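You operate a simulated robot arm through the tools that you are given. There is no shell and no other tool.

The job below is to be done with a simulated two-armed robot. You get a single attempt, and the scene is never put back.

Task
Close the tape drawer. Put the brass letter that says "T" from the chest top behind the cloth rolls on top of the brown tall roll there and the brass letter labelled "D" on the top of the low bench. Put the 30 mm tin from the chest top behind the cloth rolls on the metal sheet there and the 16 mm tin in the inside of the green tray. Put the blue felt block from the chest top behind the cloth rolls on the bench top left of the wooden press and the beige felt block on the chest top above the ribbon drawer. Do these in any order.

The check looks at the end state, three seconds after you hand in, the way a careful person would. Anything else that was tipped, shoved, dropped, spilled or broken makes it a failure. Flat cloth is picked up by pressing the open fingertips on it (5 to 10 N) and closing them slowly along it; thin cloth reads only 2 to 8 mm in the jaws.

Robot
Two 7-joint arms with fingered hands on one trunk, on a base that moves. Base frame: it is fixed to the floor where the robot stands at the start and does not move with it; the origin is under the middle of the robot, x ahead of it, y to its left, z up. Readings come in cm, rad, newtons and seconds.
The left shoulder is at the start at [3, 12, 103.8], the right one opposite. With the tool pointing down near the work surface each hand reaches from about 30 to 70 cm from the robot's upright axis, wherever it stands, measured 20 degrees to its own side. Places, roughly: bench top left of the wooden press (29x13 cm) [204, -320, 90]; brass letter [150, -100, 100]; chest top above the ribbon drawer (23x25 cm) [182, 0, 92]; felt block [100, -125, 100]; inside of the green tray (15x25 cm) [-26, -244, 74]; metal sheet (8x13x2 cm) [110, -110, 90]; tall roll (6x6x13 cm) [110, -130, 100]; tape drawer [50, -20, 80]; tin [150, -100, 100]; top of the low bench (72x13 cm) [-120, -10, 44]. Payload 4 kg a hand.
The TCP of each hand is the grasp point between the finger pads, 1.9 cm short of the fingertips. In the tool frame z runs along the fingers and y along their closing line. The gripper opens to 12 cm; its body begins 5.3 cm behind the TCP. The gripper is a hand of 3 fingers: y runs from the thumb to the fingers, the wrist lies at [0, 0, -21.9] in the tool frame.
Orientation is that of the tool frame in the base frame, as a unit quaternion [w, x, y, z]. With the fingers straight down and closing along the base's y, the tool's x points along the base's -x, its y along +y and its z along -z.

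Tools
- The arms move only by the tool play_rows. It takes "left_deltas", "right_deltas" or both (then of equal length, played together; a hand with none holds still); each is a list of rows, each a list of 6 numbers: the shift along the base's x, y, z in cm, then the turn, a rotation vector about the base's x, y, z in rad. In form: [[tx, ty, tz, rx, ry, rz], ...]. A call has 1 to 20 rows; each row shifts and turns the commanded pose from where the row before left it. Rows are played at 5 a second. More than 5 cm and 0.15 rad between two rows, and nothing of the call is played. A pose out of reach is approached as far as the arm can. The call stops where the force on the tool passes 40 N (or 10 N more than at its start, if that is more) or the arm is blocked; 0.2 s more then pass. In this call time passes only in rows, and 0.2 s behind the last. The reply holds the time, the measured pose of the TCP, the force on the tool along the base axes, the opening and the grip force, in the units named above and with some noise, with the torque about the TCP (base axes, N m) and any sound that the robot's microphone picked up.
- Cameras (640 x 400 px; columns grow to the right, rows downward): "scene" is now at [4.71, -2.76, 157.62]; the picture's right is [-0.39, -0.92, 0.00], its down [-0.77, 0.32, -0.56] and it looks along [0.51, -0.21, -0.83] (base axes); focal length 280 px, centre (320, 200). "left" rides on the left gripper at [-6.6, -0.4, -7.9] in its tool frame; the picture's right is [0.05, -1.00, 0.00], its down [0.76, 0.04, -0.64] and it looks along [0.64, 0.03, 0.77] (tool axes); focal length 251 px, centre (320, 200). "right" rides on the right gripper at [6.6, -0.4, -7.9] in its tool frame; the picture's right is [0.05, 1.00, 0.00], its down [-0.76, 0.04, -0.64] and it looks along [-0.64, 0.03, 0.77] (tool axes); focal length 251 px, centre (320, 200). There is no depth. A picture from a camera that has moved, and an enlarged one, comes with that camera's place and axes in the base frame and with its lens.
- snapshot(camera): a new picture of that camera. No time passes.
- lift_body(by): moves the trunk up (or, below 0, down) by that many cm; the arms and the scene camera ride with it, the base frame stays. It gives what a move gives, with no picture.
- drive_base(legs): drives the robot by 1 to 6 legs, each [ahead, turn to the left] in cm and rad, along the robot's own axes; the way and the turn of a leg run together, so that a leg with both is an arc; at most 150 cm and 3.142 rad a leg. The arms and the cameras ride along, it lands a little off, and it stops where it bumps. It gives what a move gives.
- curl_fingers(finger1, finger2, thumb_bend, hand): sets how far each is bent, from 0 (flat) to 100 (curled in); at 30 the hand is open as for a grip, at 70 the pads meet at the TCP. One left out holds its place. A second passes; each finger stops where it meets its share of the squeeze, and holds until it gets a number again. It is the only way to open and close the hand. It gives what a move gives, with no picture; readings hold the bend of each and the force on the fingers (four entries, about 0 where the hand has none), thumb and palm.
- pan_tilt(pan, tilt): turns the head with the scene camera to pan (to the left, within 2.094 rad either way) and tilt (down, from -0.506 to 1.204), counted from straight ahead of the robot. It gives what a move gives.
- enlarge(camera, box): a new picture of the part [left, top, right, bottom] of that camera's present view, enlarged. No time passes.
- close_job(): hands the job in; it is judged then, once.

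Nothing tells you exact positions but the pictures and the camera data. Unless the task says otherwise, let go and move clear before handing in.

The tools are called after "Call:" by a JSON object that holds its "api" and its "payload". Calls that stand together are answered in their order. play_rows: Moves the arms, as the interface text tells. Its arguments: {"type":"object","properties":{"left_deltas":{"type":"array","items":{"type":"array","items":{"type":"number"}}},"right_deltas":{"type":"array","items":{"type":"array","items":{"type":"number"}}}},"required":[]} The other tools are called the same way: lift_body (by) moves the trunk up or down; curl_fingers (finger1, finger2, thumb_bend, hand) moves the fingers one by one; drive_base (legs) drives the base; pan_tilt (pan, tilt) turns the head that bears the scene camera; snapshot (camera) takes a picture; enlarge (camera, box) takes an enlarged picture of a part of a camera's view; close_job () hands the job in.

At the start:

```text
clock: 0.0
left_tcp_pos: [55.54, 9.64, 103.82]
left_ee_rot: [-0.001, 0.001, 1.0, 0.0]
left_ft_force: [0.1, 0.3, -0.1]
left_ft_torque: [0.02, -0.03, -0.01]
left_finger_gap: 11.99
left_grip_force: 0.1
left_shape: jaw
left_bend: [30.0, 30.0, 30.0]
left_finger forces: [0.0, 0.0, 0.0, 0.0, 0.1, 0.0]
right_tcp_pos: [33.21, -30.07, 101.96]
right_ee_rot: [0.0, 0.0, 1.0, 0.0]
right_ft_force: [0.2, 0.0, -0.4]
right_ft_torque: [0.03, -0.02, 0.03]
right_finger_gap: 12.01
right_grip_force: 0.2
right_shape: jaw
right_bend: [30.0, 30.0, 30.0]
right_finger forces: [0.1, 0.0, 0.0, 0.0, 0.0, 0.0]
trunk travel left (down, up): [-25.0, 29.0]
robot x, y, heading: [0.35, 0.26, 0.003]
head pan, tilt (commanded): [-0.396, 0.981]
```

scene: 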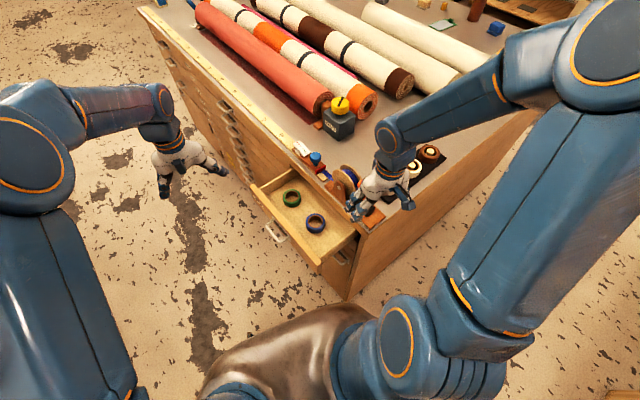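
right: 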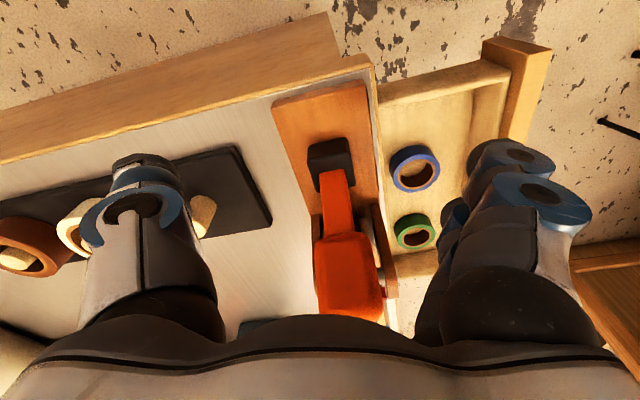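
left: 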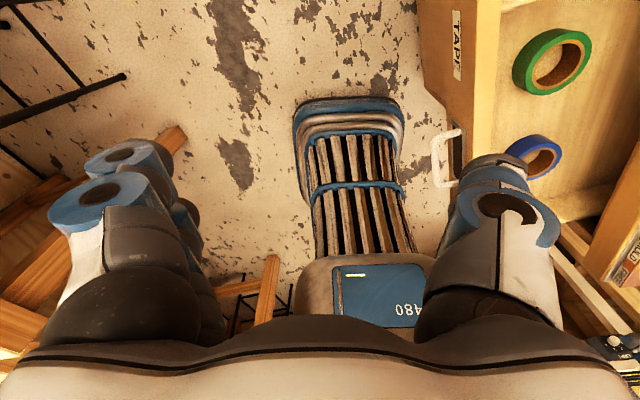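

I see a large chest with cloth rolls ahead and to the right, with the tape drawer open near the robot's front. First I'll look around with the head camera to locate everything.

Call:
{"api": "enlarge", "payload": {"camera": "scene", "box": [240, 130, 480, 300]}}

Call:
{"api": "enlarge", "payload": {"camera": "scene", "box": [380, 0, 600, 100]}}

```text
2.35 times, centred on (360, 215) of scene
camera zoom: at [4.71, -2.76, 157.62], right [-0.39, -0.92, 0.0], down [-0.77, 0.32, -0.56], along [0.51, -0.21, -0.83], focal length 658 px, centre (226, 165)
```

zoom: 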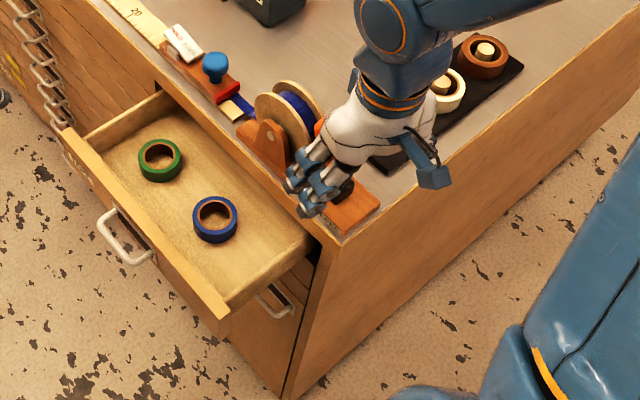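

```text
2.91 times, centred on (490, 50) of scene
camera zoom: at [4.71, -2.76, 157.62], right [-0.39, -0.92, 0.0], down [-0.77, 0.32, -0.56], along [0.51, -0.21, -0.83], focal length 814 px, centre (-174, 636)
```

zoom: 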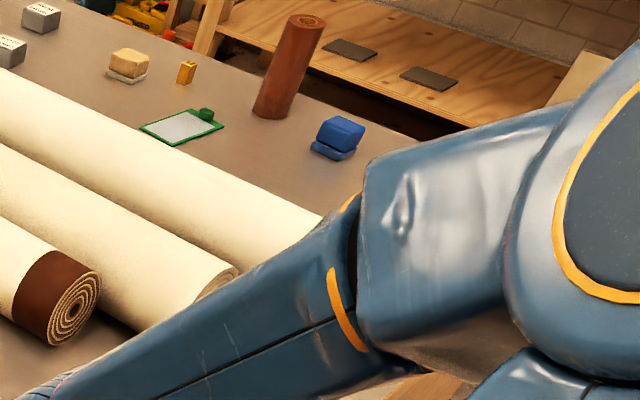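

The tape drawer is open on the chest's left side and the small objects lie on the far side behind the rolls. I'll look around more with the head.

Call:
{"api": "pan_tilt", "payload": {"pan": -0.4, "tilt": 0.4}}

Call:
{"api": "snapshot", "payload": {"camera": "scene"}}

Call:
{"api": "pan_tilt", "payload": {"pan": -1.3, "tilt": 0.4}}

Call:
{"api": "snapshot", "payload": {"camera": "scene"}}

Call:
{"api": "pan_tilt", "payload": {"pan": -2.09, "tilt": 0.4}}

Call:
{"api": "snapshot", "payload": {"camera": "scene"}}

Call:
{"api": "pan_tilt", "payload": {"pan": 0.6, "tilt": 0.4}}

Call:
{"api": "snapshot", "payload": {"camera": "scene"}}

Call:
{"api": "pan_tilt", "payload": {"pan": 1.6, "tilt": 0.4}}

Call:
{"api": "snapshot", "payload": {"camera": "scene"}}

Call:
{"api": "pan_tilt", "payload": {"pan": 2.09, "tilt": 0.5}}

Call:
{"api": "snapshot", "payload": {"camera": "scene"}}

```text
clock: 1.0
left_tcp_pos: [55.59, 9.6, 103.82]
left_ee_rot: [0.0, 0.0, 1.0, 0.0]
left_ft_force: [1.1, -0.3, -0.3]
left_ft_torque: [-0.01, 0.02, -0.01]
left_finger_gap: 11.98
left_grip_force: 0.1
left_shape: jaw
left_bend: [30.0, 30.0, 30.0]
left_finger forces: [0.1, 0.0, 0.0, 0.0, 0.0, 0.1]
right_tcp_pos: [32.96, -29.97, 102.0]
right_ee_rot: [0.0, 0.0, 1.0, 0.0]
right_ft_force: [-0.2, 0.5, 0.4]
right_ft_torque: [0.0, 0.02, -0.01]
right_finger_gap: 12.0
right_grip_force: 0.0
right_shape: jaw
right_bend: [30.0, 30.0, 30.0]
right_finger forces: [0.1, 0.0, 0.0, 0.0, 0.0, 0.0]
trunk travel left (down, up): [-25.0, 29.0]
robot x, y, heading: [-0.26, -0.02, 0.004]
head pan, tilt (commanded): [-0.4, 0.4]
```

```text
taken
camera scene: at [6.71, -3.63, 162.49], right [-0.39, -0.92, 0.0], down [-0.36, 0.15, -0.92], along [0.85, -0.36, -0.39], focal length 280 px, centre (320, 200)
```

scene: 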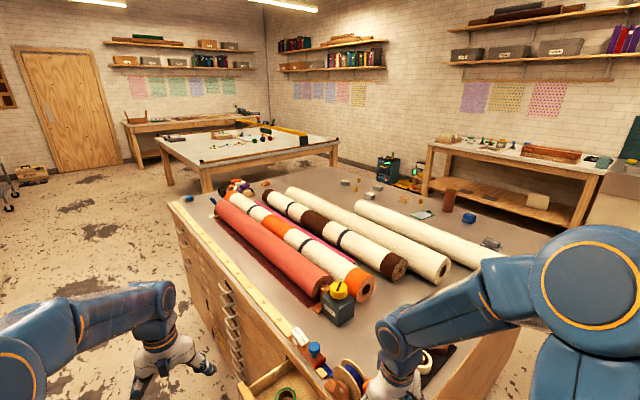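

```text
clock: 2.2
left_tcp_pos: [55.53, 9.68, 103.86]
left_ee_rot: [0.0, 0.0, 1.0, 0.0]
left_ft_force: [0.7, 0.2, 0.5]
left_ft_torque: [-0.01, 0.0, -0.02]
left_finger_gap: 11.99
left_grip_force: 0.0
left_shape: jaw
left_bend: [30.0, 30.0, 30.0]
left_finger forces: [0.0, 0.0, 0.0, 0.0, 0.1, 0.0]
right_tcp_pos: [33.22, -30.02, 101.97]
right_ee_rot: [0.0, 0.0, 1.0, 0.0]
right_ft_force: [-0.1, 0.1, -0.6]
right_ft_torque: [-0.04, -0.02, 0.0]
right_finger_gap: 11.99
right_grip_force: 0.0
right_shape: jaw
right_bend: [30.0, 30.0, 30.0]
right_finger forces: [0.1, 0.0, 0.1, 0.1, 0.0, 0.0]
trunk travel left (down, up): [-25.0, 29.0]
robot x, y, heading: [-0.15, 0.16, 0.001]
head pan, tilt (commanded): [-1.3, 0.4]
```

```text
taken
camera scene: at [0.66, -8.95, 162.5], right [-0.96, -0.27, 0.0], down [-0.1, 0.37, -0.92], along [0.25, -0.89, -0.39], focal length 280 px, centre (320, 200)
```

scene: 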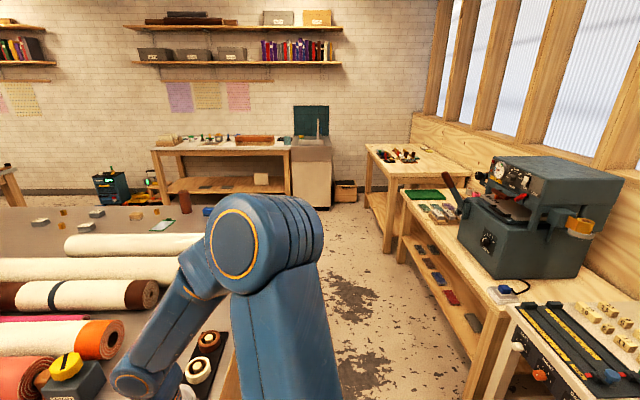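

```text
clock: 3.3
left_tcp_pos: [55.58, 9.78, 103.75]
left_ee_rot: [0.0, 0.0, 1.0, 0.0]
left_ft_force: [-0.4, -0.4, 1.6]
left_ft_torque: [0.01, 0.03, 0.0]
left_finger_gap: 12.01
left_grip_force: 0.1
left_shape: jaw
left_bend: [30.0, 30.0, 30.0]
left_finger forces: [0.1, 0.0, 0.0, 0.0, 0.1, 0.0]
right_tcp_pos: [33.14, -30.06, 101.97]
right_ee_rot: [-0.001, 0.0, 1.0, 0.0]
right_ft_force: [-0.2, -0.5, 0.1]
right_ft_torque: [0.03, 0.02, 0.0]
right_finger_gap: 11.99
right_grip_force: 0.0
right_shape: jaw
right_bend: [30.0, 30.0, 30.0]
right_finger forces: [0.0, 0.0, 0.0, 0.1, 0.1, 0.0]
trunk travel left (down, up): [-25.0, 29.0]
robot x, y, heading: [0.16, -0.01, 0.0]
head pan, tilt (commanded): [-2.089, 0.4]
```

```text
taken
camera scene: at [-6.41, -8.08, 162.51], right [-0.87, 0.49, 0.0], down [0.19, 0.34, -0.92], along [-0.46, -0.8, -0.39], focal length 280 px, centre (320, 200)
```

scene: 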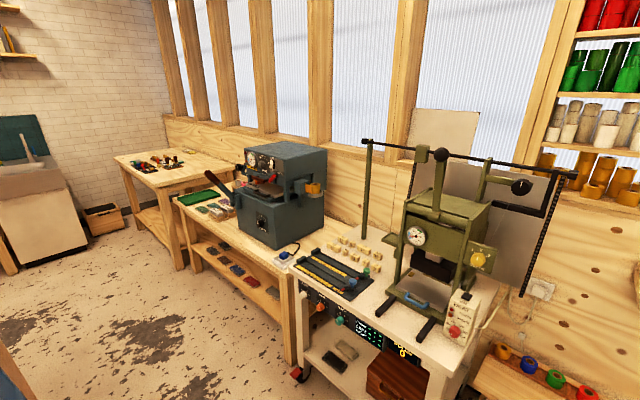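

```text
clock: 5.7
left_tcp_pos: [55.55, 9.57, 103.86]
left_ee_rot: [-0.001, 0.0, 1.0, 0.0]
left_ft_force: [-0.4, 0.2, 0.6]
left_ft_torque: [-0.02, -0.01, 0.02]
left_finger_gap: 11.99
left_grip_force: 0.0
left_shape: jaw
left_bend: [30.0, 30.0, 30.0]
left_finger forces: [0.0, 0.1, 0.0, 0.0, 0.0, 0.0]
right_tcp_pos: [33.27, -30.08, 101.94]
right_ee_rot: [0.0, 0.0, 1.0, 0.0]
right_ft_force: [0.1, 0.4, -0.7]
right_ft_torque: [0.0, 0.02, 0.03]
right_finger_gap: 11.96
right_grip_force: 0.0
right_shape: jaw
right_bend: [30.0, 30.0, 30.0]
right_finger forces: [0.0, 0.0, 0.0, 0.0, 0.0, 0.0]
trunk travel left (down, up): [-25.0, 29.0]
robot x, y, heading: [-0.1, -0.19, -0.001]
head pan, tilt (commanded): [0.6, 0.4]
```

```text
taken
camera scene: at [5.82, 5.2, 162.5], right [0.56, -0.83, 0.0], down [-0.32, -0.22, -0.92], along [0.76, 0.52, -0.39], focal length 280 px, centre (320, 200)
```

scene: 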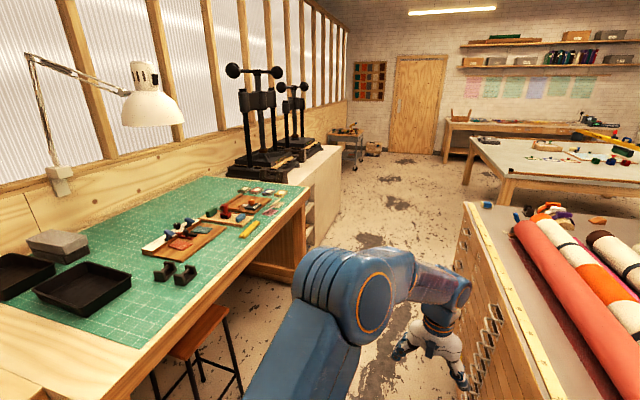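

```text
clock: 7.0
left_tcp_pos: [55.66, 9.73, 103.88]
left_ee_rot: [0.0, -0.001, 1.0, 0.0]
left_ft_force: [-0.4, -0.1, -0.3]
left_ft_torque: [0.01, 0.01, 0.02]
left_finger_gap: 11.99
left_grip_force: 0.0
left_shape: jaw
left_bend: [30.0, 30.0, 30.0]
left_finger forces: [0.0, 0.1, 0.1, 0.1, 0.0, 0.0]
right_tcp_pos: [33.19, -29.98, 101.93]
right_ee_rot: [0.0, 0.0, 1.0, 0.0]
right_ft_force: [0.0, 0.7, -0.2]
right_ft_torque: [-0.02, 0.0, 0.02]
right_finger_gap: 11.99
right_grip_force: 0.0
right_shape: jaw
right_bend: [30.0, 30.0, 30.0]
right_finger forces: [0.0, 0.0, 0.0, 0.1, 0.0, 0.1]
trunk travel left (down, up): [-25.0, 29.0]
robot x, y, heading: [-0.03, 0.04, 0.003]
head pan, tilt (commanded): [1.6, 0.4]
```

```text
taken
camera scene: at [-2.09, 9.24, 162.51], right [1.0, 0.03, 0.0], down [0.01, -0.39, -0.92], along [-0.03, 0.92, -0.39], focal length 280 px, centre (320, 200)
```

scene: 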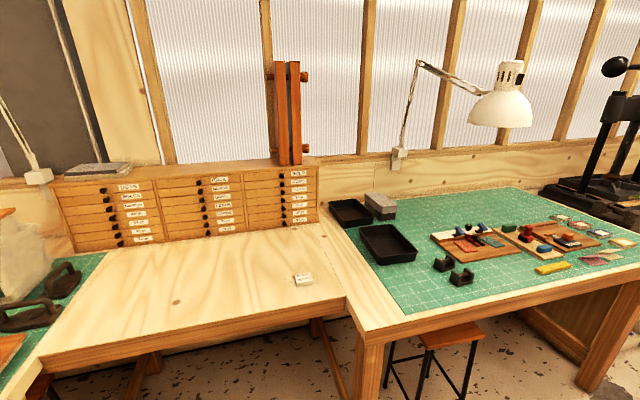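

```text
clock: 7.9
left_tcp_pos: [55.68, 9.62, 103.69]
left_ee_rot: [0.0, 0.0, 1.0, 0.0]
left_ft_force: [0.7, 0.5, -0.3]
left_ft_torque: [-0.01, 0.0, -0.02]
left_finger_gap: 11.99
left_grip_force: 0.0
left_shape: jaw
left_bend: [30.0, 30.0, 30.0]
left_finger forces: [0.0, 0.1, 0.0, 0.0, 0.0, 0.0]
right_tcp_pos: [33.32, -30.07, 102.04]
right_ee_rot: [-0.001, 0.0, 1.0, -0.001]
right_ft_force: [0.6, -0.5, -0.2]
right_ft_torque: [-0.02, -0.01, -0.02]
right_finger_gap: 11.99
right_grip_force: 0.1
right_shape: jaw
right_bend: [30.0, 30.0, 30.0]
right_finger forces: [0.0, 0.0, 0.1, 0.0, 0.0, 0.0]
trunk travel left (down, up): [-25.0, 29.0]
robot x, y, heading: [-0.24, 0.01, -0.002]
head pan, tilt (commanded): [2.089, 0.499]
```

```text
taken
camera scene: at [-6.33, 7.88, 161.59], right [0.87, 0.49, 0.0], down [0.24, -0.42, -0.88], along [-0.43, 0.76, -0.48], focal length 280 px, centre (320, 200)
```

scene: 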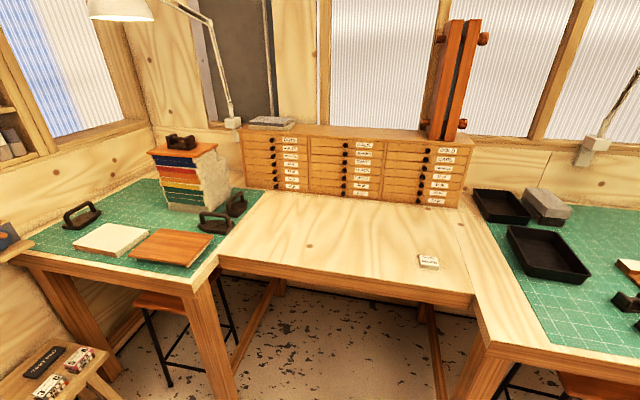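

The room is large: the low bench looks to be behind on the left, the green tray and presses are to the right. I'll look at the drawer in detail first, then close it.

Call:
{"api": "pan_tilt", "payload": {"pan": -0.2, "tilt": 1.1}}

Call:
{"api": "snapshot", "payload": {"camera": "scene"}}

Call:
{"api": "snapshot", "payload": {"camera": "left"}}

```text
clock: 10.0
left_tcp_pos: [55.6, 9.55, 103.91]
left_ee_rot: [-0.001, -0.001, 1.0, 0.0]
left_ft_force: [-0.4, 0.1, 0.3]
left_ft_torque: [-0.03, -0.03, 0.01]
left_finger_gap: 12.0
left_grip_force: 0.1
left_shape: jaw
left_bend: [30.0, 30.0, 30.0]
left_finger forces: [0.0, 0.0, 0.0, 0.0, 0.0, 0.1]
right_tcp_pos: [33.28, -30.13, 102.12]
right_ee_rot: [-0.001, 0.0, 1.0, 0.001]
right_ft_force: [-0.7, 1.1, -0.5]
right_ft_torque: [0.01, -0.03, -0.01]
right_finger_gap: 11.98
right_grip_force: 0.1
right_shape: jaw
right_bend: [30.0, 30.0, 30.0]
right_finger forces: [0.0, 0.1, 0.0, 0.1, 0.0, 0.0]
trunk travel left (down, up): [-25.0, 29.0]
robot x, y, heading: [0.02, 0.28, -0.006]
head pan, tilt (commanded): [-0.201, 1.1]
```

```text
taken
camera scene: at [4.36, -1.28, 156.82], right [-0.2, -0.98, 0.0], down [-0.87, 0.18, -0.45], along [0.44, -0.09, -0.89], focal length 280 px, centre (320, 200)
```

scene: 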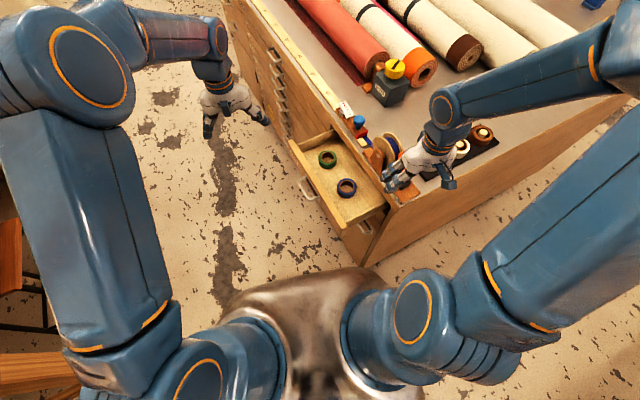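

```text
taken
camera left: at [62.04, 9.3, 111.63], right [-0.05, -1.0, 0.0], down [-0.76, 0.04, 0.64], along [-0.64, 0.03, -0.77], focal length 251 px, centre (320, 200)
```

left: 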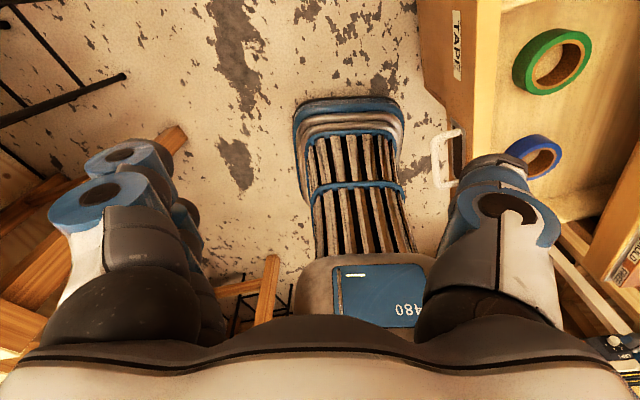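

Call:
{"api": "enlarge", "payload": {"camera": "scene", "box": [260, 90, 420, 270]}}

```text
2.22 times, centred on (340, 180) of scene
camera zoom: at [4.36, -1.28, 156.82], right [-0.2, -0.98, 0.0], down [-0.87, 0.18, -0.45], along [0.44, -0.09, -0.89], focal length 622 px, centre (276, 244)
```

zoom: 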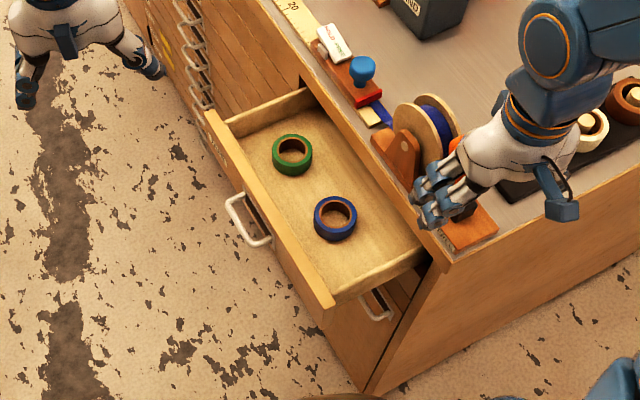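

The tape drawer sticks out about 15 cm along the chest's front normal, which is turned about 17° from +y. I'll close the left fingers, tilt the hand towards the drawer and move it to just in front of the panel.

Call:
{"api": "curl_fingers", "payload": {"hand": "left", "finger1": 70, "finger2": 70, "thumb_bend": 70}}

Call:
{"api": "play_rows", "payload": {"left_deltas": [[0, 0, 0, 0, 0, 0.145], [0, 0, 0, 0, 0, 0.145], [-0.4, -0.8, -3, -0.1275, -0.039, 0], [-0.4, -0.9, -3, -0.1275, -0.039, 0], [-0.4, -0.9, -3, -0.1275, -0.039, 0], [-0.5, -0.9, -3.4, -0.1275, -0.039, 0], [-0.5, -0.9, -3.5, -0.1275, -0.039, 0], [-0.4, -0.9, -3.5, -0.1275, -0.039, 0]]}}

Call:
{"api": "snapshot", "payload": {"camera": "scene"}}

Call:
{"api": "snapshot", "payload": {"camera": "left"}}

```text
clock: 11.0
left_tcp_pos: [55.68, 9.61, 103.74]
left_ee_rot: [0.0, 0.0, 1.0, 0.0]
left_ft_force: [0.1, -0.2, -0.5]
left_ft_torque: [-0.04, -0.03, -0.01]
left_finger_gap: 1.07
left_grip_force: 0.0
left_shape: fingers
left_bend: [71.0, 71.0, 70.0]
left_finger forces: [0.0, 0.0, 0.0, 0.0, 0.0, 0.0]
right_tcp_pos: [33.04, -30.08, 101.94]
right_ee_rot: [0.0, 0.001, 1.0, 0.0]
right_ft_force: [0.1, 0.3, 0.7]
right_ft_torque: [0.03, 0.0, -0.01]
right_finger_gap: 11.97
right_grip_force: 0.1
right_shape: jaw
right_bend: [30.0, 30.0, 30.0]
right_finger forces: [0.1, 0.1, 0.0, 0.0, 0.0, 0.1]
trunk travel left (down, up): [-25.0, 29.0]
robot x, y, heading: [0.11, 0.28, 0.001]
head pan, tilt (commanded): [-0.201, 1.1]
```

```text
clock: 12.8
left_tcp_pos: [52.91, 4.26, 84.3]
left_ee_rot: [0.058, -0.134, 0.911, -0.386]
left_ft_force: [0.3, -1.8, 0.2]
left_ft_torque: [0.02, -0.01, 0.03]
left_finger_gap: 1.07
left_grip_force: 0.0
left_shape: fingers
left_bend: [71.0, 71.0, 70.0]
left_finger forces: [0.0, 0.1, 0.1, 0.0, 0.0, 0.1]
right_tcp_pos: [33.19, -29.97, 102.0]
right_ee_rot: [0.0, 0.0, 1.0, -0.001]
right_ft_force: [0.0, -0.4, 0.1]
right_ft_torque: [0.01, 0.0, 0.05]
right_finger_gap: 12.02
right_grip_force: 0.0
right_shape: jaw
right_bend: [30.0, 30.0, 30.0]
right_finger forces: [0.1, 0.1, 0.0, 0.0, 0.1, 0.0]
trunk travel left (down, up): [-25.0, 29.0]
robot x, y, heading: [-0.06, -0.25, -0.002]
head pan, tilt (commanded): [-0.201, 1.1]
```

```text
taken
camera scene: at [4.42, -1.16, 156.82], right [-0.2, -0.98, 0.0], down [-0.87, 0.18, -0.45], along [0.44, -0.09, -0.89], focal length 280 px, centre (320, 200)
```

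scene: 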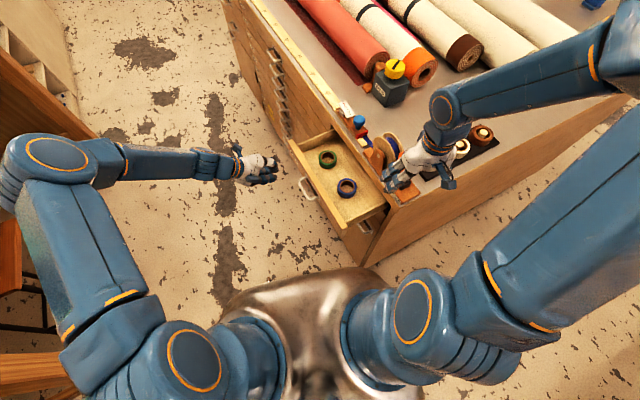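

```text
taken
camera left: at [57.59, 11.45, 90.06], right [0.15, -0.68, 0.72], down [-0.88, 0.25, 0.41], along [-0.46, -0.69, -0.56], focal length 251 px, centre (320, 200)
```

left: 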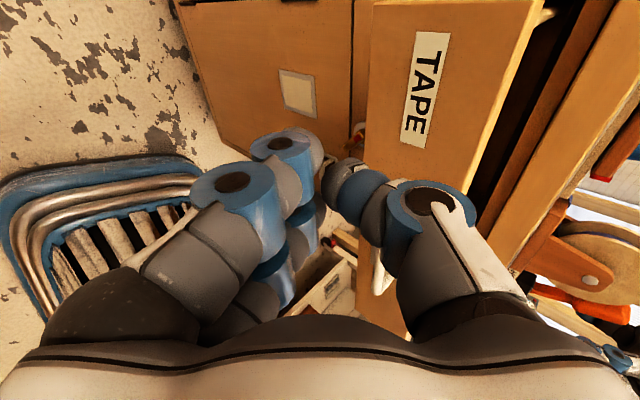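

The fist is about 7 cm in front of the drawer panel, right of its handle. I push along the drawer's slide direction.

Call:
{"api": "play_rows", "payload": {"left_deltas": [[0.29, -0.956, 0, 0, 0, 0], [0.29, -0.956, 0, 0, 0, 0], [0.29, -0.956, 0, 0, 0, 0], [0.29, -0.956, 0, 0, 0, 0], [0.29, -0.956, 0, 0, 0, 0], [0.29, -0.956, 0, 0, 0, 0], [0.29, -0.956, 0, 0, 0, 0], [0.29, -0.956, 0, 0, 0, 0], [0.29, -0.956, 0, 0, 0, 0], [0.29, -0.956, 0, 0, 0, 0], [0.29, -0.956, 0, 0, 0, 0], [0.29, -0.956, 0, 0, 0, 0]]}}

Call:
{"api": "enlarge", "payload": {"camera": "scene", "box": [220, 90, 420, 270]}}

Call:
{"api": "snapshot", "payload": {"camera": "left"}}

```text
clock: 15.4
left_tcp_pos: [56.4, -7.26, 84.35]
left_ee_rot: [0.057, -0.133, 0.912, -0.385]
left_ft_force: [1.4, -0.4, 0.3]
left_ft_torque: [-0.01, 0.0, -0.01]
left_finger_gap: 1.03
left_grip_force: 0.2
left_shape: fingers
left_bend: [71.0, 71.0, 70.0]
left_finger forces: [0.0, 0.1, 0.0, 0.1, 0.1, 0.0]
right_tcp_pos: [33.2, -30.14, 101.94]
right_ee_rot: [0.0, 0.0, 1.0, 0.0]
right_ft_force: [-0.2, -0.4, 0.0]
right_ft_torque: [0.02, 0.01, -0.01]
right_finger_gap: 11.95
right_grip_force: 0.0
right_shape: jaw
right_bend: [30.0, 30.0, 30.0]
right_finger forces: [0.0, 0.0, 0.1, 0.0, 0.1, 0.0]
trunk travel left (down, up): [-25.0, 29.0]
robot x, y, heading: [-0.07, -0.36, -0.001]
head pan, tilt (commanded): [-0.201, 1.1]
```

```text
2.22 times, centred on (320, 180) of scene
camera zoom: at [4.37, -1.32, 156.82], right [-0.2, -0.98, 0.0], down [-0.87, 0.18, -0.45], along [0.44, -0.09, -0.89], focal length 622 px, centre (320, 244)
```

zoom: 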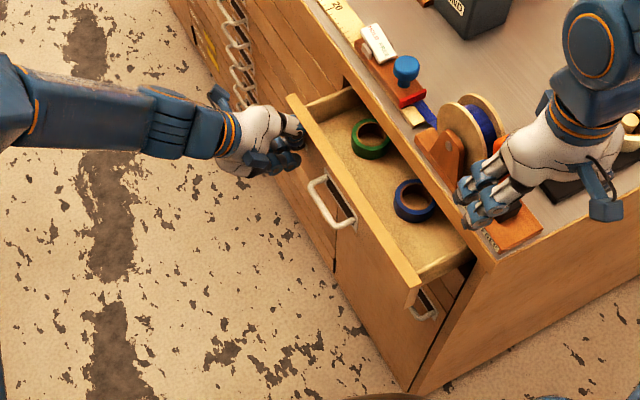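

```text
taken
camera left: at [61.07, -0.12, 90.12], right [0.15, -0.68, 0.72], down [-0.87, 0.25, 0.42], along [-0.46, -0.69, -0.56], focal length 251 px, centre (320, 200)
```

left: 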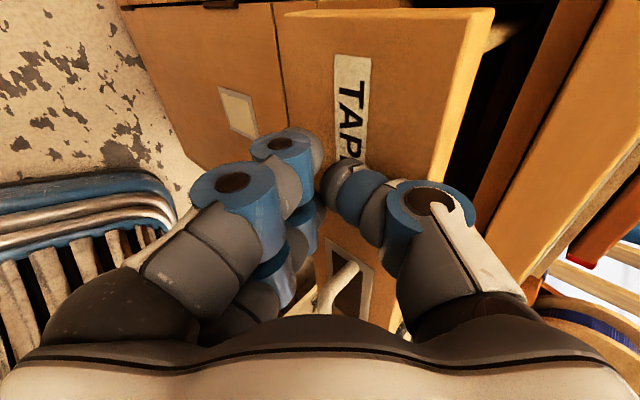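

The drawer slid about 6 cm without noticeable resistance. I keep pushing towards the closed position.

Call:
{"api": "play_rows", "payload": {"left_deltas": [[0.29, -0.956, 0, 0, 0, 0], [0.29, -0.956, 0, 0, 0, 0], [0.29, -0.956, 0, 0, 0, 0], [0.29, -0.956, 0, 0, 0, 0], [0.29, -0.956, 0, 0, 0, 0], [0.29, -0.956, 0, 0, 0, 0], [0.145, -0.478, 0, 0, 0, 0], [0.145, -0.478, 0, 0, 0, 0], [0.145, -0.478, 0, 0, 0, 0], [0.145, -0.478, 0, 0, 0, 0]]}}

Call:
{"api": "enlarge", "payload": {"camera": "scene", "box": [220, 90, 420, 270]}}

Call:
{"api": "snapshot", "payload": {"camera": "left"}}

```text
clock: 17.6
left_tcp_pos: [58.7, -14.8, 84.43]
left_ee_rot: [0.058, -0.134, 0.911, -0.385]
left_ft_force: [-0.6, 1.0, 0.8]
left_ft_torque: [-0.02, -0.01, 0.03]
left_finger_gap: 1.0
left_grip_force: 0.6
left_shape: fingers
left_bend: [71.0, 71.0, 71.0]
left_finger forces: [0.0, 0.1, 0.0, 0.0, 0.7, 0.0]
right_tcp_pos: [33.13, -30.08, 102.01]
right_ee_rot: [0.0, 0.0, 1.0, 0.0]
right_ft_force: [-0.6, -0.2, 0.7]
right_ft_torque: [0.02, 0.02, 0.0]
right_finger_gap: 11.98
right_grip_force: 0.0
right_shape: jaw
right_bend: [30.0, 30.0, 30.0]
right_finger forces: [0.1, 0.0, 0.0, 0.0, 0.0, 0.1]
trunk travel left (down, up): [-25.0, 29.0]
robot x, y, heading: [0.13, -0.01, -0.0]
head pan, tilt (commanded): [-0.201, 1.1]
```

```text
2.22 times, centred on (320, 180) of scene
camera zoom: at [4.36, -1.31, 156.82], right [-0.2, -0.98, 0.0], down [-0.87, 0.18, -0.45], along [0.44, -0.09, -0.89], focal length 622 px, centre (320, 244)
```

zoom: 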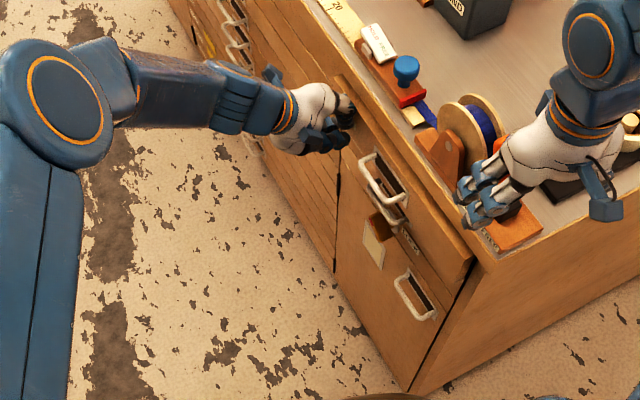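

```text
taken
camera left: at [63.32, -7.78, 90.08], right [0.15, -0.68, 0.72], down [-0.87, 0.25, 0.42], along [-0.46, -0.69, -0.56], focal length 251 px, centre (320, 200)
```

left: 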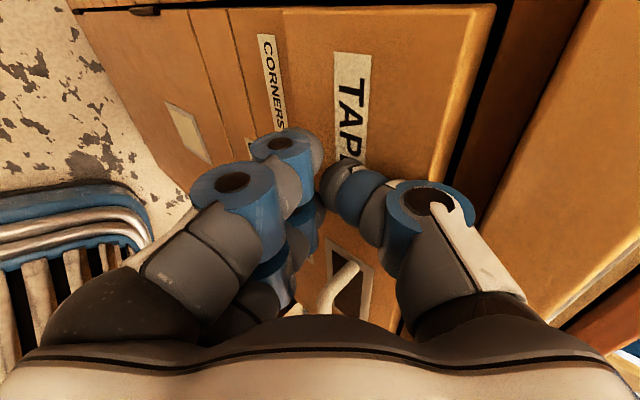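

The drawer is almost flush, with maybe 1–2 cm left. I'll push in smaller steps until it stops.

Call:
{"api": "play_rows", "payload": {"left_deltas": [[0.117, -0.382, 0, 0, 0, 0], [0.117, -0.382, 0, 0, 0, 0], [0.117, -0.382, 0, 0, 0, 0], [0.117, -0.382, 0, 0, 0, 0], [0.117, -0.382, 0, 0, 0, 0], [0.117, -0.382, 0, 0, 0, 0], [0.117, -0.382, 0, 0, 0, 0], [0.117, -0.382, 0, 0, 0, 0]]}}

Call:
{"api": "enlarge", "payload": {"camera": "scene", "box": [220, 90, 420, 270]}}

Call:
{"api": "snapshot", "payload": {"camera": "left"}}

```text
clock: 19.2
left_tcp_pos: [59.49, -16.59, 83.85]
left_ee_rot: [0.058, -0.136, 0.914, -0.378]
left_ft_force: [-5.6, 14.7, -4.5]
left_ft_torque: [-0.84, -0.3, -0.03]
left_finger_gap: 0.89
left_grip_force: 8.6
left_shape: fingers
left_bend: [71.0, 71.0, 70.0]
left_finger forces: [0.0, 0.0, 0.0, 0.1, 15.6, 0.0]
right_tcp_pos: [33.27, -30.08, 101.81]
right_ee_rot: [0.001, 0.0, 1.0, 0.0]
right_ft_force: [1.1, -0.7, -1.2]
right_ft_torque: [0.02, -0.01, -0.02]
right_finger_gap: 11.98
right_grip_force: 0.1
right_shape: jaw
right_bend: [30.0, 30.0, 30.0]
right_finger forces: [0.0, 0.1, 0.0, 0.1, 0.0, 0.1]
trunk travel left (down, up): [-25.0, 29.0]
robot x, y, heading: [-0.1, -0.24, 0.004]
head pan, tilt (commanded): [-0.201, 1.1]
stopped in row 7 (left hand): the force on the tool passed its limit at 43 N (the readings are from after the stop); the commanded pose is now the measured one
```

```text
2.22 times, centred on (320, 180) of scene
camera zoom: at [4.39, -1.35, 156.82], right [-0.2, -0.98, 0.0], down [-0.87, 0.18, -0.45], along [0.44, -0.09, -0.89], focal length 622 px, centre (320, 244)
```

zoom: 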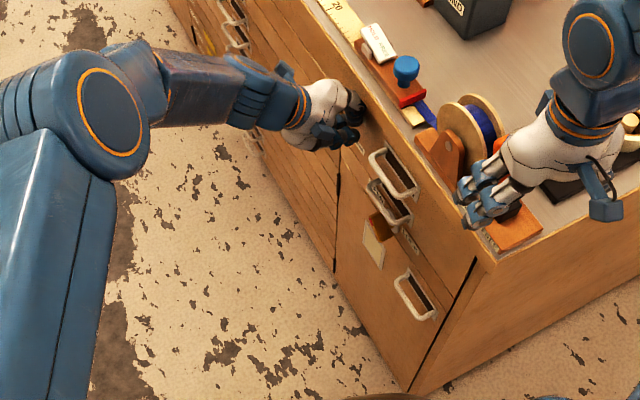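

```text
taken
camera left: at [64.13, -9.57, 89.51], right [0.15, -0.69, 0.71], down [-0.87, 0.24, 0.42], along [-0.46, -0.68, -0.57], focal length 251 px, centre (320, 200)
```

left: 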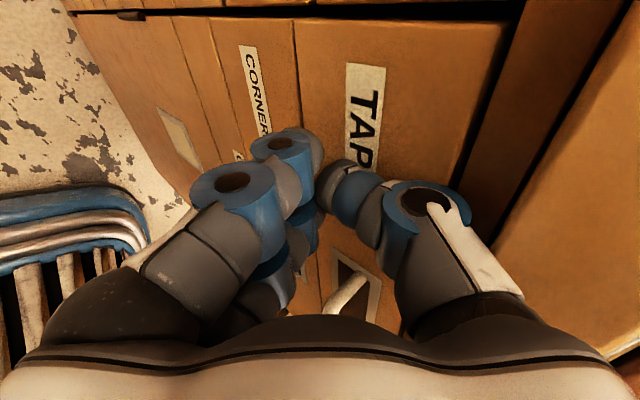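

The tape drawer is now flush with the chest front and closed. I'll back the left hand off, straighten it and raise both hands before driving.

Call:
{"api": "play_rows", "payload": {"left_deltas": [[-1.2, 3.8, 0, 0, 0, 0], [-1.2, 3.8, 0, 0, 0, 0], [-1.2, 3.8, 0, 0, 0, 0], [-1.75, 2.4, 3.2, 0.1275, 0.039, 0], [-1.75, 2.4, 3.2, 0.1275, 0.039, 0], [-1.75, 2.4, 3.2, 0.1275, 0.039, 0], [-1.75, 2.4, 3.2, 0.1275, 0.039, 0], [-1.75, 2.4, 3.2, 0.1275, 0.039, 0], [-1.75, 2.4, 3.2, 0.1275, 0.039, 0], [-1.75, 2.4, 3.2, 0, 0, -0.145], [-1.75, 2.4, 3.2, 0, 0, -0.145]], "right_deltas": [[0, 0, 3, 0, 0, 0], [0, 0, 3, 0, 0, 0], [0, 0, 3, 0, 0, 0], [0, 1, 3, 0, 0, 0], [0, 1, 1, 0, 0, 0], [0, 1, 0, 0, 0, 0], [0, 1, 0, 0, 0, 0], [0, 1, 0, 0, 0, 0], [0, 0, 0, 0, 0, 0], [0, 0, 0, 0, 0, 0], [0, 0, 0, 0, 0, 0]]}}

Call:
{"api": "curl_fingers", "payload": {"hand": "left", "finger1": 30, "finger2": 30, "thumb_bend": 30}}

Call:
{"api": "lift_body", "payload": {"by": 20}}

Call:
{"api": "pan_tilt", "payload": {"pan": -0.4, "tilt": 0.5}}

Call:
{"api": "snapshot", "payload": {"camera": "scene"}}

Call:
{"api": "pan_tilt", "payload": {"pan": -1.3, "tilt": 0.6}}

Call:
{"api": "snapshot", "payload": {"camera": "scene"}}

```text
clock: 21.6
left_tcp_pos: [41.84, 13.73, 109.66]
left_ee_rot: [0.001, 0.0, 1.0, 0.004]
left_ft_force: [-0.6, -0.2, 0.0]
left_ft_torque: [0.0, 0.0, 0.06]
left_finger_gap: 1.04
left_grip_force: 0.0
left_shape: fingers
left_bend: [71.0, 71.0, 70.0]
left_finger forces: [0.0, 0.1, 0.0, 0.0, 0.0, 0.0]
right_tcp_pos: [32.97, -25.01, 114.94]
right_ee_rot: [0.0, 0.0, 1.0, 0.0]
right_ft_force: [-1.2, -0.2, 0.0]
right_ft_torque: [-0.04, -0.02, -0.01]
right_finger_gap: 12.01
right_grip_force: 0.0
right_shape: jaw
right_bend: [30.0, 30.0, 30.0]
right_finger forces: [0.1, 0.1, 0.0, 0.1, 0.0, 0.1]
trunk travel left (down, up): [-25.0, 29.0]
robot x, y, heading: [-0.03, 0.02, 0.004]
head pan, tilt (commanded): [-0.201, 1.1]
```

```text
clock: 22.6
left_tcp_pos: [42.0, 13.66, 109.64]
left_ee_rot: [0.001, -0.002, 1.0, 0.004]
left_ft_force: [0.1, -0.4, 0.0]
left_ft_torque: [0.02, -0.03, -0.01]
left_finger_gap: 12.78
left_grip_force: 0.0
left_shape: fingers
left_bend: [30.0, 30.0, 30.0]
left_finger forces: [0.1, 0.0, 0.1, 0.0, 0.0, 0.1]
right_tcp_pos: [33.21, -25.09, 114.92]
right_ee_rot: [0.001, 0.0, 1.0, 0.0]
right_ft_force: [-0.4, -0.6, -0.7]
right_ft_torque: [0.0, -0.01, 0.01]
right_finger_gap: 12.0
right_grip_force: 0.0
right_shape: jaw
right_bend: [30.0, 30.0, 30.0]
right_finger forces: [0.1, 0.0, 0.0, 0.0, 0.1, 0.1]
trunk travel left (down, up): [-25.0, 29.0]
robot x, y, heading: [0.0, 0.11, -0.002]
head pan, tilt (commanded): [-0.201, 1.1]
```

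```text
clock: 24.8
left_tcp_pos: [41.97, 13.56, 129.64]
left_ee_rot: [0.001, 0.0, 1.0, 0.004]
left_ft_force: [-1.3, 0.3, -0.5]
left_ft_torque: [0.0, 0.01, 0.02]
left_finger_gap: 12.81
left_grip_force: 0.1
left_shape: fingers
left_bend: [30.0, 30.0, 30.0]
left_finger forces: [0.0, 0.0, 0.0, 0.0, 0.0, 0.0]
right_tcp_pos: [33.12, -25.07, 134.9]
right_ee_rot: [0.0, 0.0, 1.0, -0.001]
right_ft_force: [0.1, -1.1, -0.9]
right_ft_torque: [-0.02, 0.01, 0.03]
right_finger_gap: 11.98
right_grip_force: 0.1
right_shape: jaw
right_bend: [30.0, 30.0, 30.0]
right_finger forces: [0.0, 0.0, 0.1, 0.0, 0.1, 0.0]
trunk travel left (down, up): [-45.0, 9.0]
robot x, y, heading: [0.35, -0.21, -0.004]
head pan, tilt (commanded): [-0.201, 1.1]
```

```text
clock: 25.8
left_tcp_pos: [42.0, 13.63, 129.57]
left_ee_rot: [0.001, -0.001, 1.0, 0.005]
left_ft_force: [-0.4, 0.6, 0.2]
left_ft_torque: [0.02, -0.01, -0.03]
left_finger_gap: 12.81
left_grip_force: 0.1
left_shape: fingers
left_bend: [30.0, 30.0, 30.0]
left_finger forces: [0.1, 0.0, 0.0, 0.1, 0.0, 0.0]
right_tcp_pos: [33.2, -25.1, 135.03]
right_ee_rot: [0.0, 0.0, 1.0, -0.001]
right_ft_force: [0.4, 0.8, 0.1]
right_ft_torque: [0.03, 0.01, -0.01]
right_finger_gap: 11.99
right_grip_force: 0.0
right_shape: jaw
right_bend: [30.0, 30.0, 30.0]
right_finger forces: [0.1, 0.1, 0.1, 0.0, 0.1, 0.0]
trunk travel left (down, up): [-45.0, 9.0]
robot x, y, heading: [-0.1, 0.2, 0.004]
head pan, tilt (commanded): [-0.4, 0.499]
```

```text
taken
camera scene: at [6.54, -3.56, 181.58], right [-0.39, -0.92, 0.0], down [-0.44, 0.19, -0.88], along [0.81, -0.34, -0.48], focal length 280 px, centre (320, 200)
```

scene: 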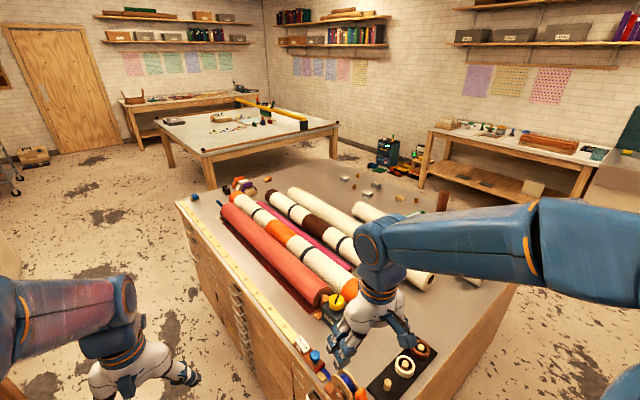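

```text
clock: 27.0
left_tcp_pos: [41.93, 13.48, 129.6]
left_ee_rot: [0.002, -0.001, 1.0, 0.005]
left_ft_force: [-0.7, 0.1, 0.3]
left_ft_torque: [0.01, 0.0, 0.01]
left_finger_gap: 12.77
left_grip_force: 0.0
left_shape: fingers
left_bend: [30.0, 30.0, 30.0]
left_finger forces: [0.0, 0.1, 0.0, 0.1, 0.0, 0.1]
right_tcp_pos: [33.2, -25.08, 134.99]
right_ee_rot: [0.0, 0.0, 1.0, 0.001]
right_ft_force: [-0.2, 0.0, 0.1]
right_ft_torque: [-0.01, -0.02, 0.03]
right_finger_gap: 12.03
right_grip_force: 0.1
right_shape: jaw
right_bend: [30.0, 30.0, 30.0]
right_finger forces: [0.0, 0.1, 0.1, 0.0, 0.0, 0.0]
trunk travel left (down, up): [-45.0, 9.0]
robot x, y, heading: [0.3, -0.28, 0.0]
head pan, tilt (commanded): [-1.3, 0.6]
```

```text
taken
camera scene: at [0.53, -8.54, 180.68], right [-0.96, -0.27, 0.0], down [-0.15, 0.54, -0.83], along [0.22, -0.79, -0.56], focal length 280 px, centre (320, 200)
```

scene: 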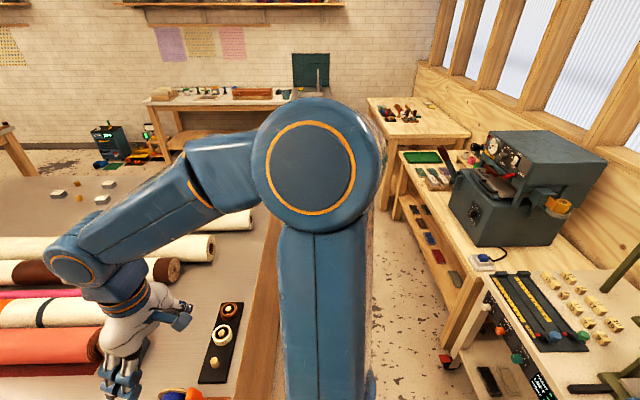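

Drawer is done. The corridor between the chest's end face and the window benches is about 1 m wide, so I'll turn right and drive around to the back of the chest, in stages.

Call:
{"api": "drive_base", "payload": {"legs": [[0, -1.8], [53, 0], [0, 0.526]]}}

Call:
{"api": "pan_tilt", "payload": {"pan": 0, "tilt": 0.6}}

Call:
{"api": "snapshot", "payload": {"camera": "scene"}}

```text
clock: 29.7
left_tcp_pos: [37.47, -23.45, 129.76]
left_ee_rot: [0.003, 0.422, 0.906, 0.001]
left_ft_force: [0.5, 0.6, 0.5]
left_ft_torque: [-0.06, -0.03, -0.03]
left_finger_gap: 12.82
left_grip_force: 0.1
left_shape: fingers
left_bend: [30.0, 30.0, 30.0]
left_finger forces: [0.0, 0.1, 0.0, 0.0, 0.0, 0.0]
right_tcp_pos: [2.22, -41.4, 135.25]
right_ee_rot: [0.001, 0.423, 0.906, -0.001]
right_ft_force: [0.3, 0.3, -0.5]
right_ft_torque: [-0.02, -0.01, 0.03]
right_finger_gap: 11.99
right_grip_force: 0.1
right_shape: jaw
right_bend: [30.0, 30.0, 30.0]
right_finger forces: [0.0, 0.1, 0.0, 0.0, 0.0, 0.1]
trunk travel left (down, up): [-45.0, 9.0]
robot x, y, heading: [3.57, 2.69, -0.896]
head pan, tilt (commanded): [-1.3, 0.6]
stopped in leg 1: the robot was blocked; the commanded pose is now the measured one
```

```text
clock: 31.2
left_tcp_pos: [37.64, -23.84, 129.63]
left_ee_rot: [0.002, 0.423, 0.906, 0.002]
left_ft_force: [1.2, -0.6, 0.0]
left_ft_torque: [0.06, 0.02, 0.03]
left_finger_gap: 12.83
left_grip_force: 0.0
left_shape: fingers
left_bend: [30.0, 30.0, 30.0]
left_finger forces: [0.0, 0.1, 0.0, 0.0, 0.0, 0.0]
right_tcp_pos: [2.15, -41.66, 135.0]
right_ee_rot: [0.001, 0.424, 0.906, 0.0]
right_ft_force: [0.3, 0.0, -0.5]
right_ft_torque: [0.01, 0.0, -0.03]
right_finger_gap: 11.99
right_grip_force: 0.1
right_shape: jaw
right_bend: [30.0, 30.0, 30.0]
right_finger forces: [0.0, 0.0, 0.0, 0.0, 0.0, 0.1]
trunk travel left (down, up): [-45.0, 9.0]
robot x, y, heading: [3.54, 3.16, -0.894]
head pan, tilt (commanded): [0.0, 0.6]
```

```text
taken
camera scene: at [8.07, -2.37, 180.68], right [-0.78, -0.62, 0.0], down [-0.35, 0.44, -0.82], along [0.51, -0.65, -0.57], focal length 280 px, centre (320, 200)
```

scene: 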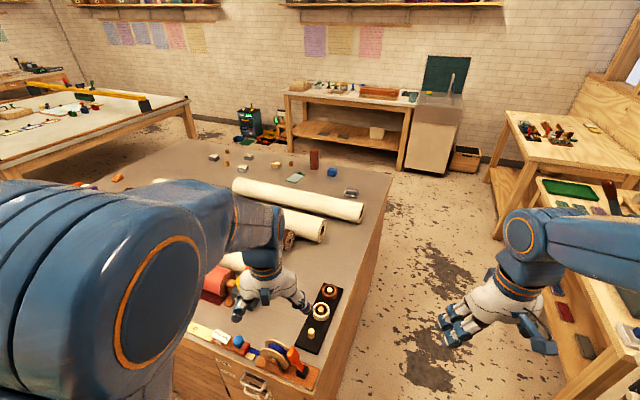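

Something blocked the turn at about -0.9 rad. I'll look down around the base to see what it bumped.

Call:
{"api": "pan_tilt", "payload": {"pan": 0, "tilt": 1.2}}

Call:
{"api": "snapshot", "payload": {"camera": "scene"}}

Call:
{"api": "pan_tilt", "payload": {"pan": -1.3, "tilt": 1.1}}

Call:
{"api": "snapshot", "payload": {"camera": "scene"}}

Call:
{"api": "pan_tilt", "payload": {"pan": 1.6, "tilt": 0.9}}

Call:
{"api": "snapshot", "payload": {"camera": "scene"}}

Call:
{"api": "pan_tilt", "payload": {"pan": -2.09, "tilt": 0.8}}

Call:
{"api": "snapshot", "payload": {"camera": "scene"}}

```text
clock: 32.2
left_tcp_pos: [37.56, -23.89, 129.69]
left_ee_rot: [0.002, 0.424, 0.906, 0.002]
left_ft_force: [-1.2, 0.9, 0.0]
left_ft_torque: [0.05, 0.01, 0.0]
left_finger_gap: 12.83
left_grip_force: 0.1
left_shape: fingers
left_bend: [30.0, 30.0, 30.0]
left_finger forces: [0.0, 0.0, 0.0, 0.0, 0.0, 0.0]
right_tcp_pos: [2.16, -41.67, 135.05]
right_ee_rot: [0.001, 0.425, 0.905, 0.0]
right_ft_force: [-1.0, 1.3, 0.6]
right_ft_torque: [0.02, 0.0, 0.04]
right_finger_gap: 11.99
right_grip_force: 0.1
right_shape: jaw
right_bend: [30.0, 30.0, 30.0]
right_finger forces: [0.1, 0.0, 0.0, 0.0, 0.0, 0.1]
trunk travel left (down, up): [-45.0, 9.0]
robot x, y, heading: [3.74, 3.04, -0.898]
head pan, tilt (commanded): [0.0, 1.201]
```

```text
taken
camera scene: at [6.0, 0.07, 176.22], right [-0.78, -0.62, 0.0], down [-0.58, 0.73, -0.36], along [0.23, -0.28, -0.93], focal length 280 px, centre (320, 200)
```

scene: 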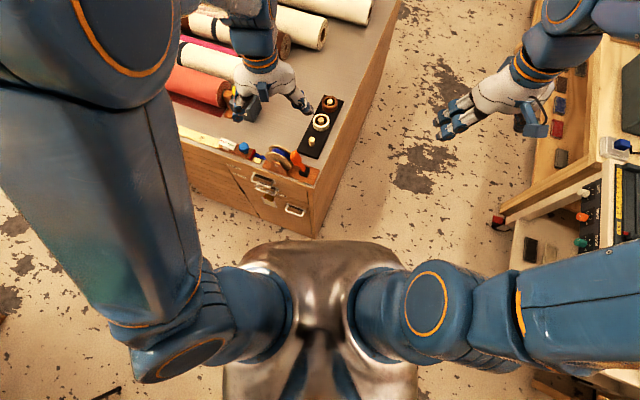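

```text
clock: 33.6
left_tcp_pos: [37.46, -23.91, 129.6]
left_ee_rot: [0.002, 0.423, 0.906, 0.003]
left_ft_force: [-0.2, -0.8, 0.7]
left_ft_torque: [-0.01, -0.01, -0.02]
left_finger_gap: 12.83
left_grip_force: 0.0
left_shape: fingers
left_bend: [30.0, 30.0, 30.0]
left_finger forces: [0.0, 0.0, 0.1, 0.1, 0.1, 0.0]
right_tcp_pos: [2.16, -41.75, 135.02]
right_ee_rot: [0.0, 0.424, 0.905, 0.0]
right_ft_force: [-0.5, -0.2, -1.0]
right_ft_torque: [0.01, 0.01, 0.02]
right_finger_gap: 12.01
right_grip_force: 0.1
right_shape: jaw
right_bend: [30.0, 30.0, 30.0]
right_finger forces: [0.1, 0.0, 0.0, 0.1, 0.0, 0.0]
trunk travel left (down, up): [-45.0, 9.0]
robot x, y, heading: [3.24, 2.88, -0.897]
head pan, tilt (commanded): [-1.3, 1.1]
```

```text
taken
camera scene: at [-1.22, -0.66, 176.82], right [-0.81, 0.59, 0.0], down [0.52, 0.72, -0.45], along [-0.27, -0.37, -0.89], focal length 280 px, centre (320, 200)
```

scene: 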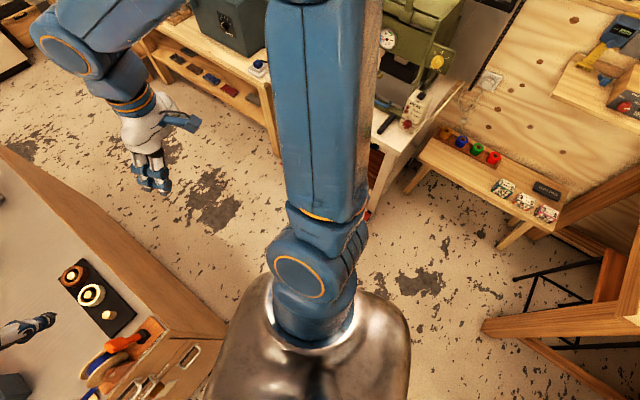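

```text
clock: 36.2
left_tcp_pos: [37.71, -23.86, 129.67]
left_ee_rot: [0.003, 0.423, 0.906, 0.003]
left_ft_force: [-0.1, 0.1, 0.2]
left_ft_torque: [0.0, -0.01, -0.03]
left_finger_gap: 12.83
left_grip_force: 0.1
left_shape: fingers
left_bend: [30.0, 30.0, 30.0]
left_finger forces: [0.0, 0.0, 0.0, 0.1, 0.0, 0.0]
right_tcp_pos: [2.12, -41.71, 134.97]
right_ee_rot: [0.0, 0.424, 0.906, 0.0]
right_ft_force: [-0.3, -0.2, 0.2]
right_ft_torque: [-0.02, -0.01, 0.04]
right_finger_gap: 12.0
right_grip_force: 0.0
right_shape: jaw
right_bend: [30.0, 30.0, 30.0]
right_finger forces: [0.0, 0.0, 0.1, 0.0, 0.1, 0.0]
trunk travel left (down, up): [-45.0, 9.0]
robot x, y, heading: [3.83, 2.9, -0.9]
head pan, tilt (commanded): [1.6, 0.901]
```

```text
taken
camera scene: at [8.25, 9.33, 178.2], right [0.65, -0.76, 0.0], down [-0.6, -0.51, -0.62], along [0.47, 0.4, -0.78], focal length 280 px, centre (320, 200)
```

scene: 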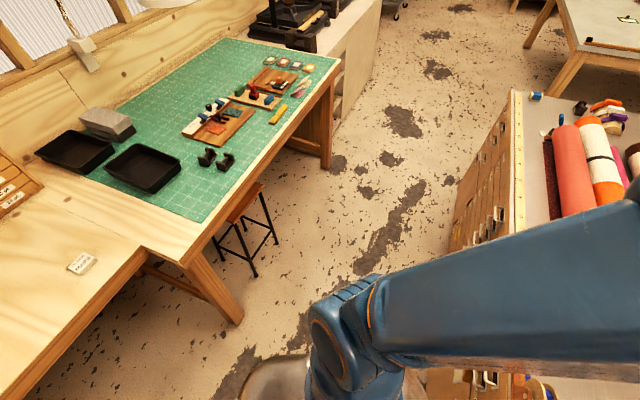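

```text
clock: 39.2
left_tcp_pos: [37.55, -23.85, 129.69]
left_ee_rot: [0.003, 0.423, 0.906, 0.003]
left_ft_force: [-0.3, 0.4, 0.5]
left_ft_torque: [0.01, -0.03, 0.0]
left_finger_gap: 12.83
left_grip_force: 0.1
left_shape: fingers
left_bend: [30.0, 30.0, 30.0]
left_finger forces: [0.0, 0.1, 0.0, 0.0, 0.1, 0.0]
right_tcp_pos: [2.15, -41.72, 135.03]
right_ee_rot: [-0.001, 0.424, 0.905, 0.0]
right_ft_force: [0.7, -0.5, 0.5]
right_ft_torque: [0.01, 0.02, 0.01]
right_finger_gap: 12.0
right_grip_force: 0.0
right_shape: jaw
right_bend: [30.0, 30.0, 30.0]
right_finger forces: [0.0, 0.0, 0.1, 0.1, 0.1, 0.1]
trunk travel left (down, up): [-45.0, 9.0]
robot x, y, heading: [3.8, 3.02, -0.895]
head pan, tilt (commanded): [-2.089, 0.799]
```

```text
taken
camera scene: at [-5.49, 3.21, 179.0], right [-0.15, 0.99, 0.0], down [0.71, 0.11, -0.7], along [-0.69, -0.11, -0.72], focal length 280 px, centre (320, 200)
```

scene: 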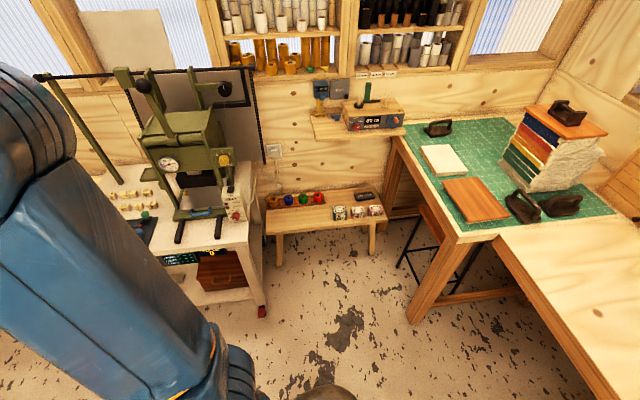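

The base front seems to have touched the chest corner. I'll back away first, then swing around in a wider path down the corridor.

Call:
{"api": "drive_base", "payload": {"legs": [[-20, 0]]}}

Call:
{"api": "drive_base", "payload": {"legs": [[0, -0.74]]}}

```text
clock: 40.8
left_tcp_pos: [24.97, -8.14, 129.59]
left_ee_rot: [0.002, 0.423, 0.906, 0.002]
left_ft_force: [-0.2, -0.4, 0.3]
left_ft_torque: [0.0, -0.01, -0.03]
left_finger_gap: 12.82
left_grip_force: 0.0
left_shape: fingers
left_bend: [30.0, 30.0, 30.0]
left_finger forces: [0.0, 0.0, 0.1, 0.1, 0.0, 0.1]
right_tcp_pos: [-10.25, -26.08, 134.92]
right_ee_rot: [0.001, 0.424, 0.906, 0.0]
right_ft_force: [0.2, -0.3, -0.3]
right_ft_torque: [0.0, 0.02, 0.0]
right_finger_gap: 11.97
right_grip_force: 0.1
right_shape: jaw
right_bend: [30.0, 30.0, 30.0]
right_finger forces: [0.0, 0.0, 0.0, 0.0, 0.0, 0.0]
trunk travel left (down, up): [-45.0, 9.0]
robot x, y, heading: [-8.77, 18.44, -0.898]
head pan, tilt (commanded): [-2.089, 0.799]
```

```text
clock: 43.2
left_tcp_pos: [-1.3, -23.49, 129.65]
left_ee_rot: [0.004, 0.718, 0.696, 0.001]
left_ft_force: [0.4, -0.5, 0.0]
left_ft_torque: [-0.01, -0.02, -0.01]
left_finger_gap: 12.81
left_grip_force: 0.0
left_shape: fingers
left_bend: [30.0, 30.0, 30.0]
left_finger forces: [0.1, 0.0, 0.0, 0.1, 0.0, 0.0]
right_tcp_pos: [-39.68, -13.28, 134.97]
right_ee_rot: [0.001, 0.719, 0.695, -0.001]
right_ft_force: [-0.9, -0.4, 0.5]
right_ft_torque: [-0.04, -0.02, 0.02]
right_finger_gap: 11.99
right_grip_force: 0.1
right_shape: jaw
right_bend: [30.0, 30.0, 30.0]
right_finger forces: [0.0, 0.1, 0.1, 0.1, 0.0, 0.0]
trunk travel left (down, up): [-45.0, 9.0]
robot x, y, heading: [-4.71, 18.97, -1.616]
head pan, tilt (commanded): [-2.089, 0.799]
stopped in leg 1: the robot was blocked; the commanded pose is now the measured one
```

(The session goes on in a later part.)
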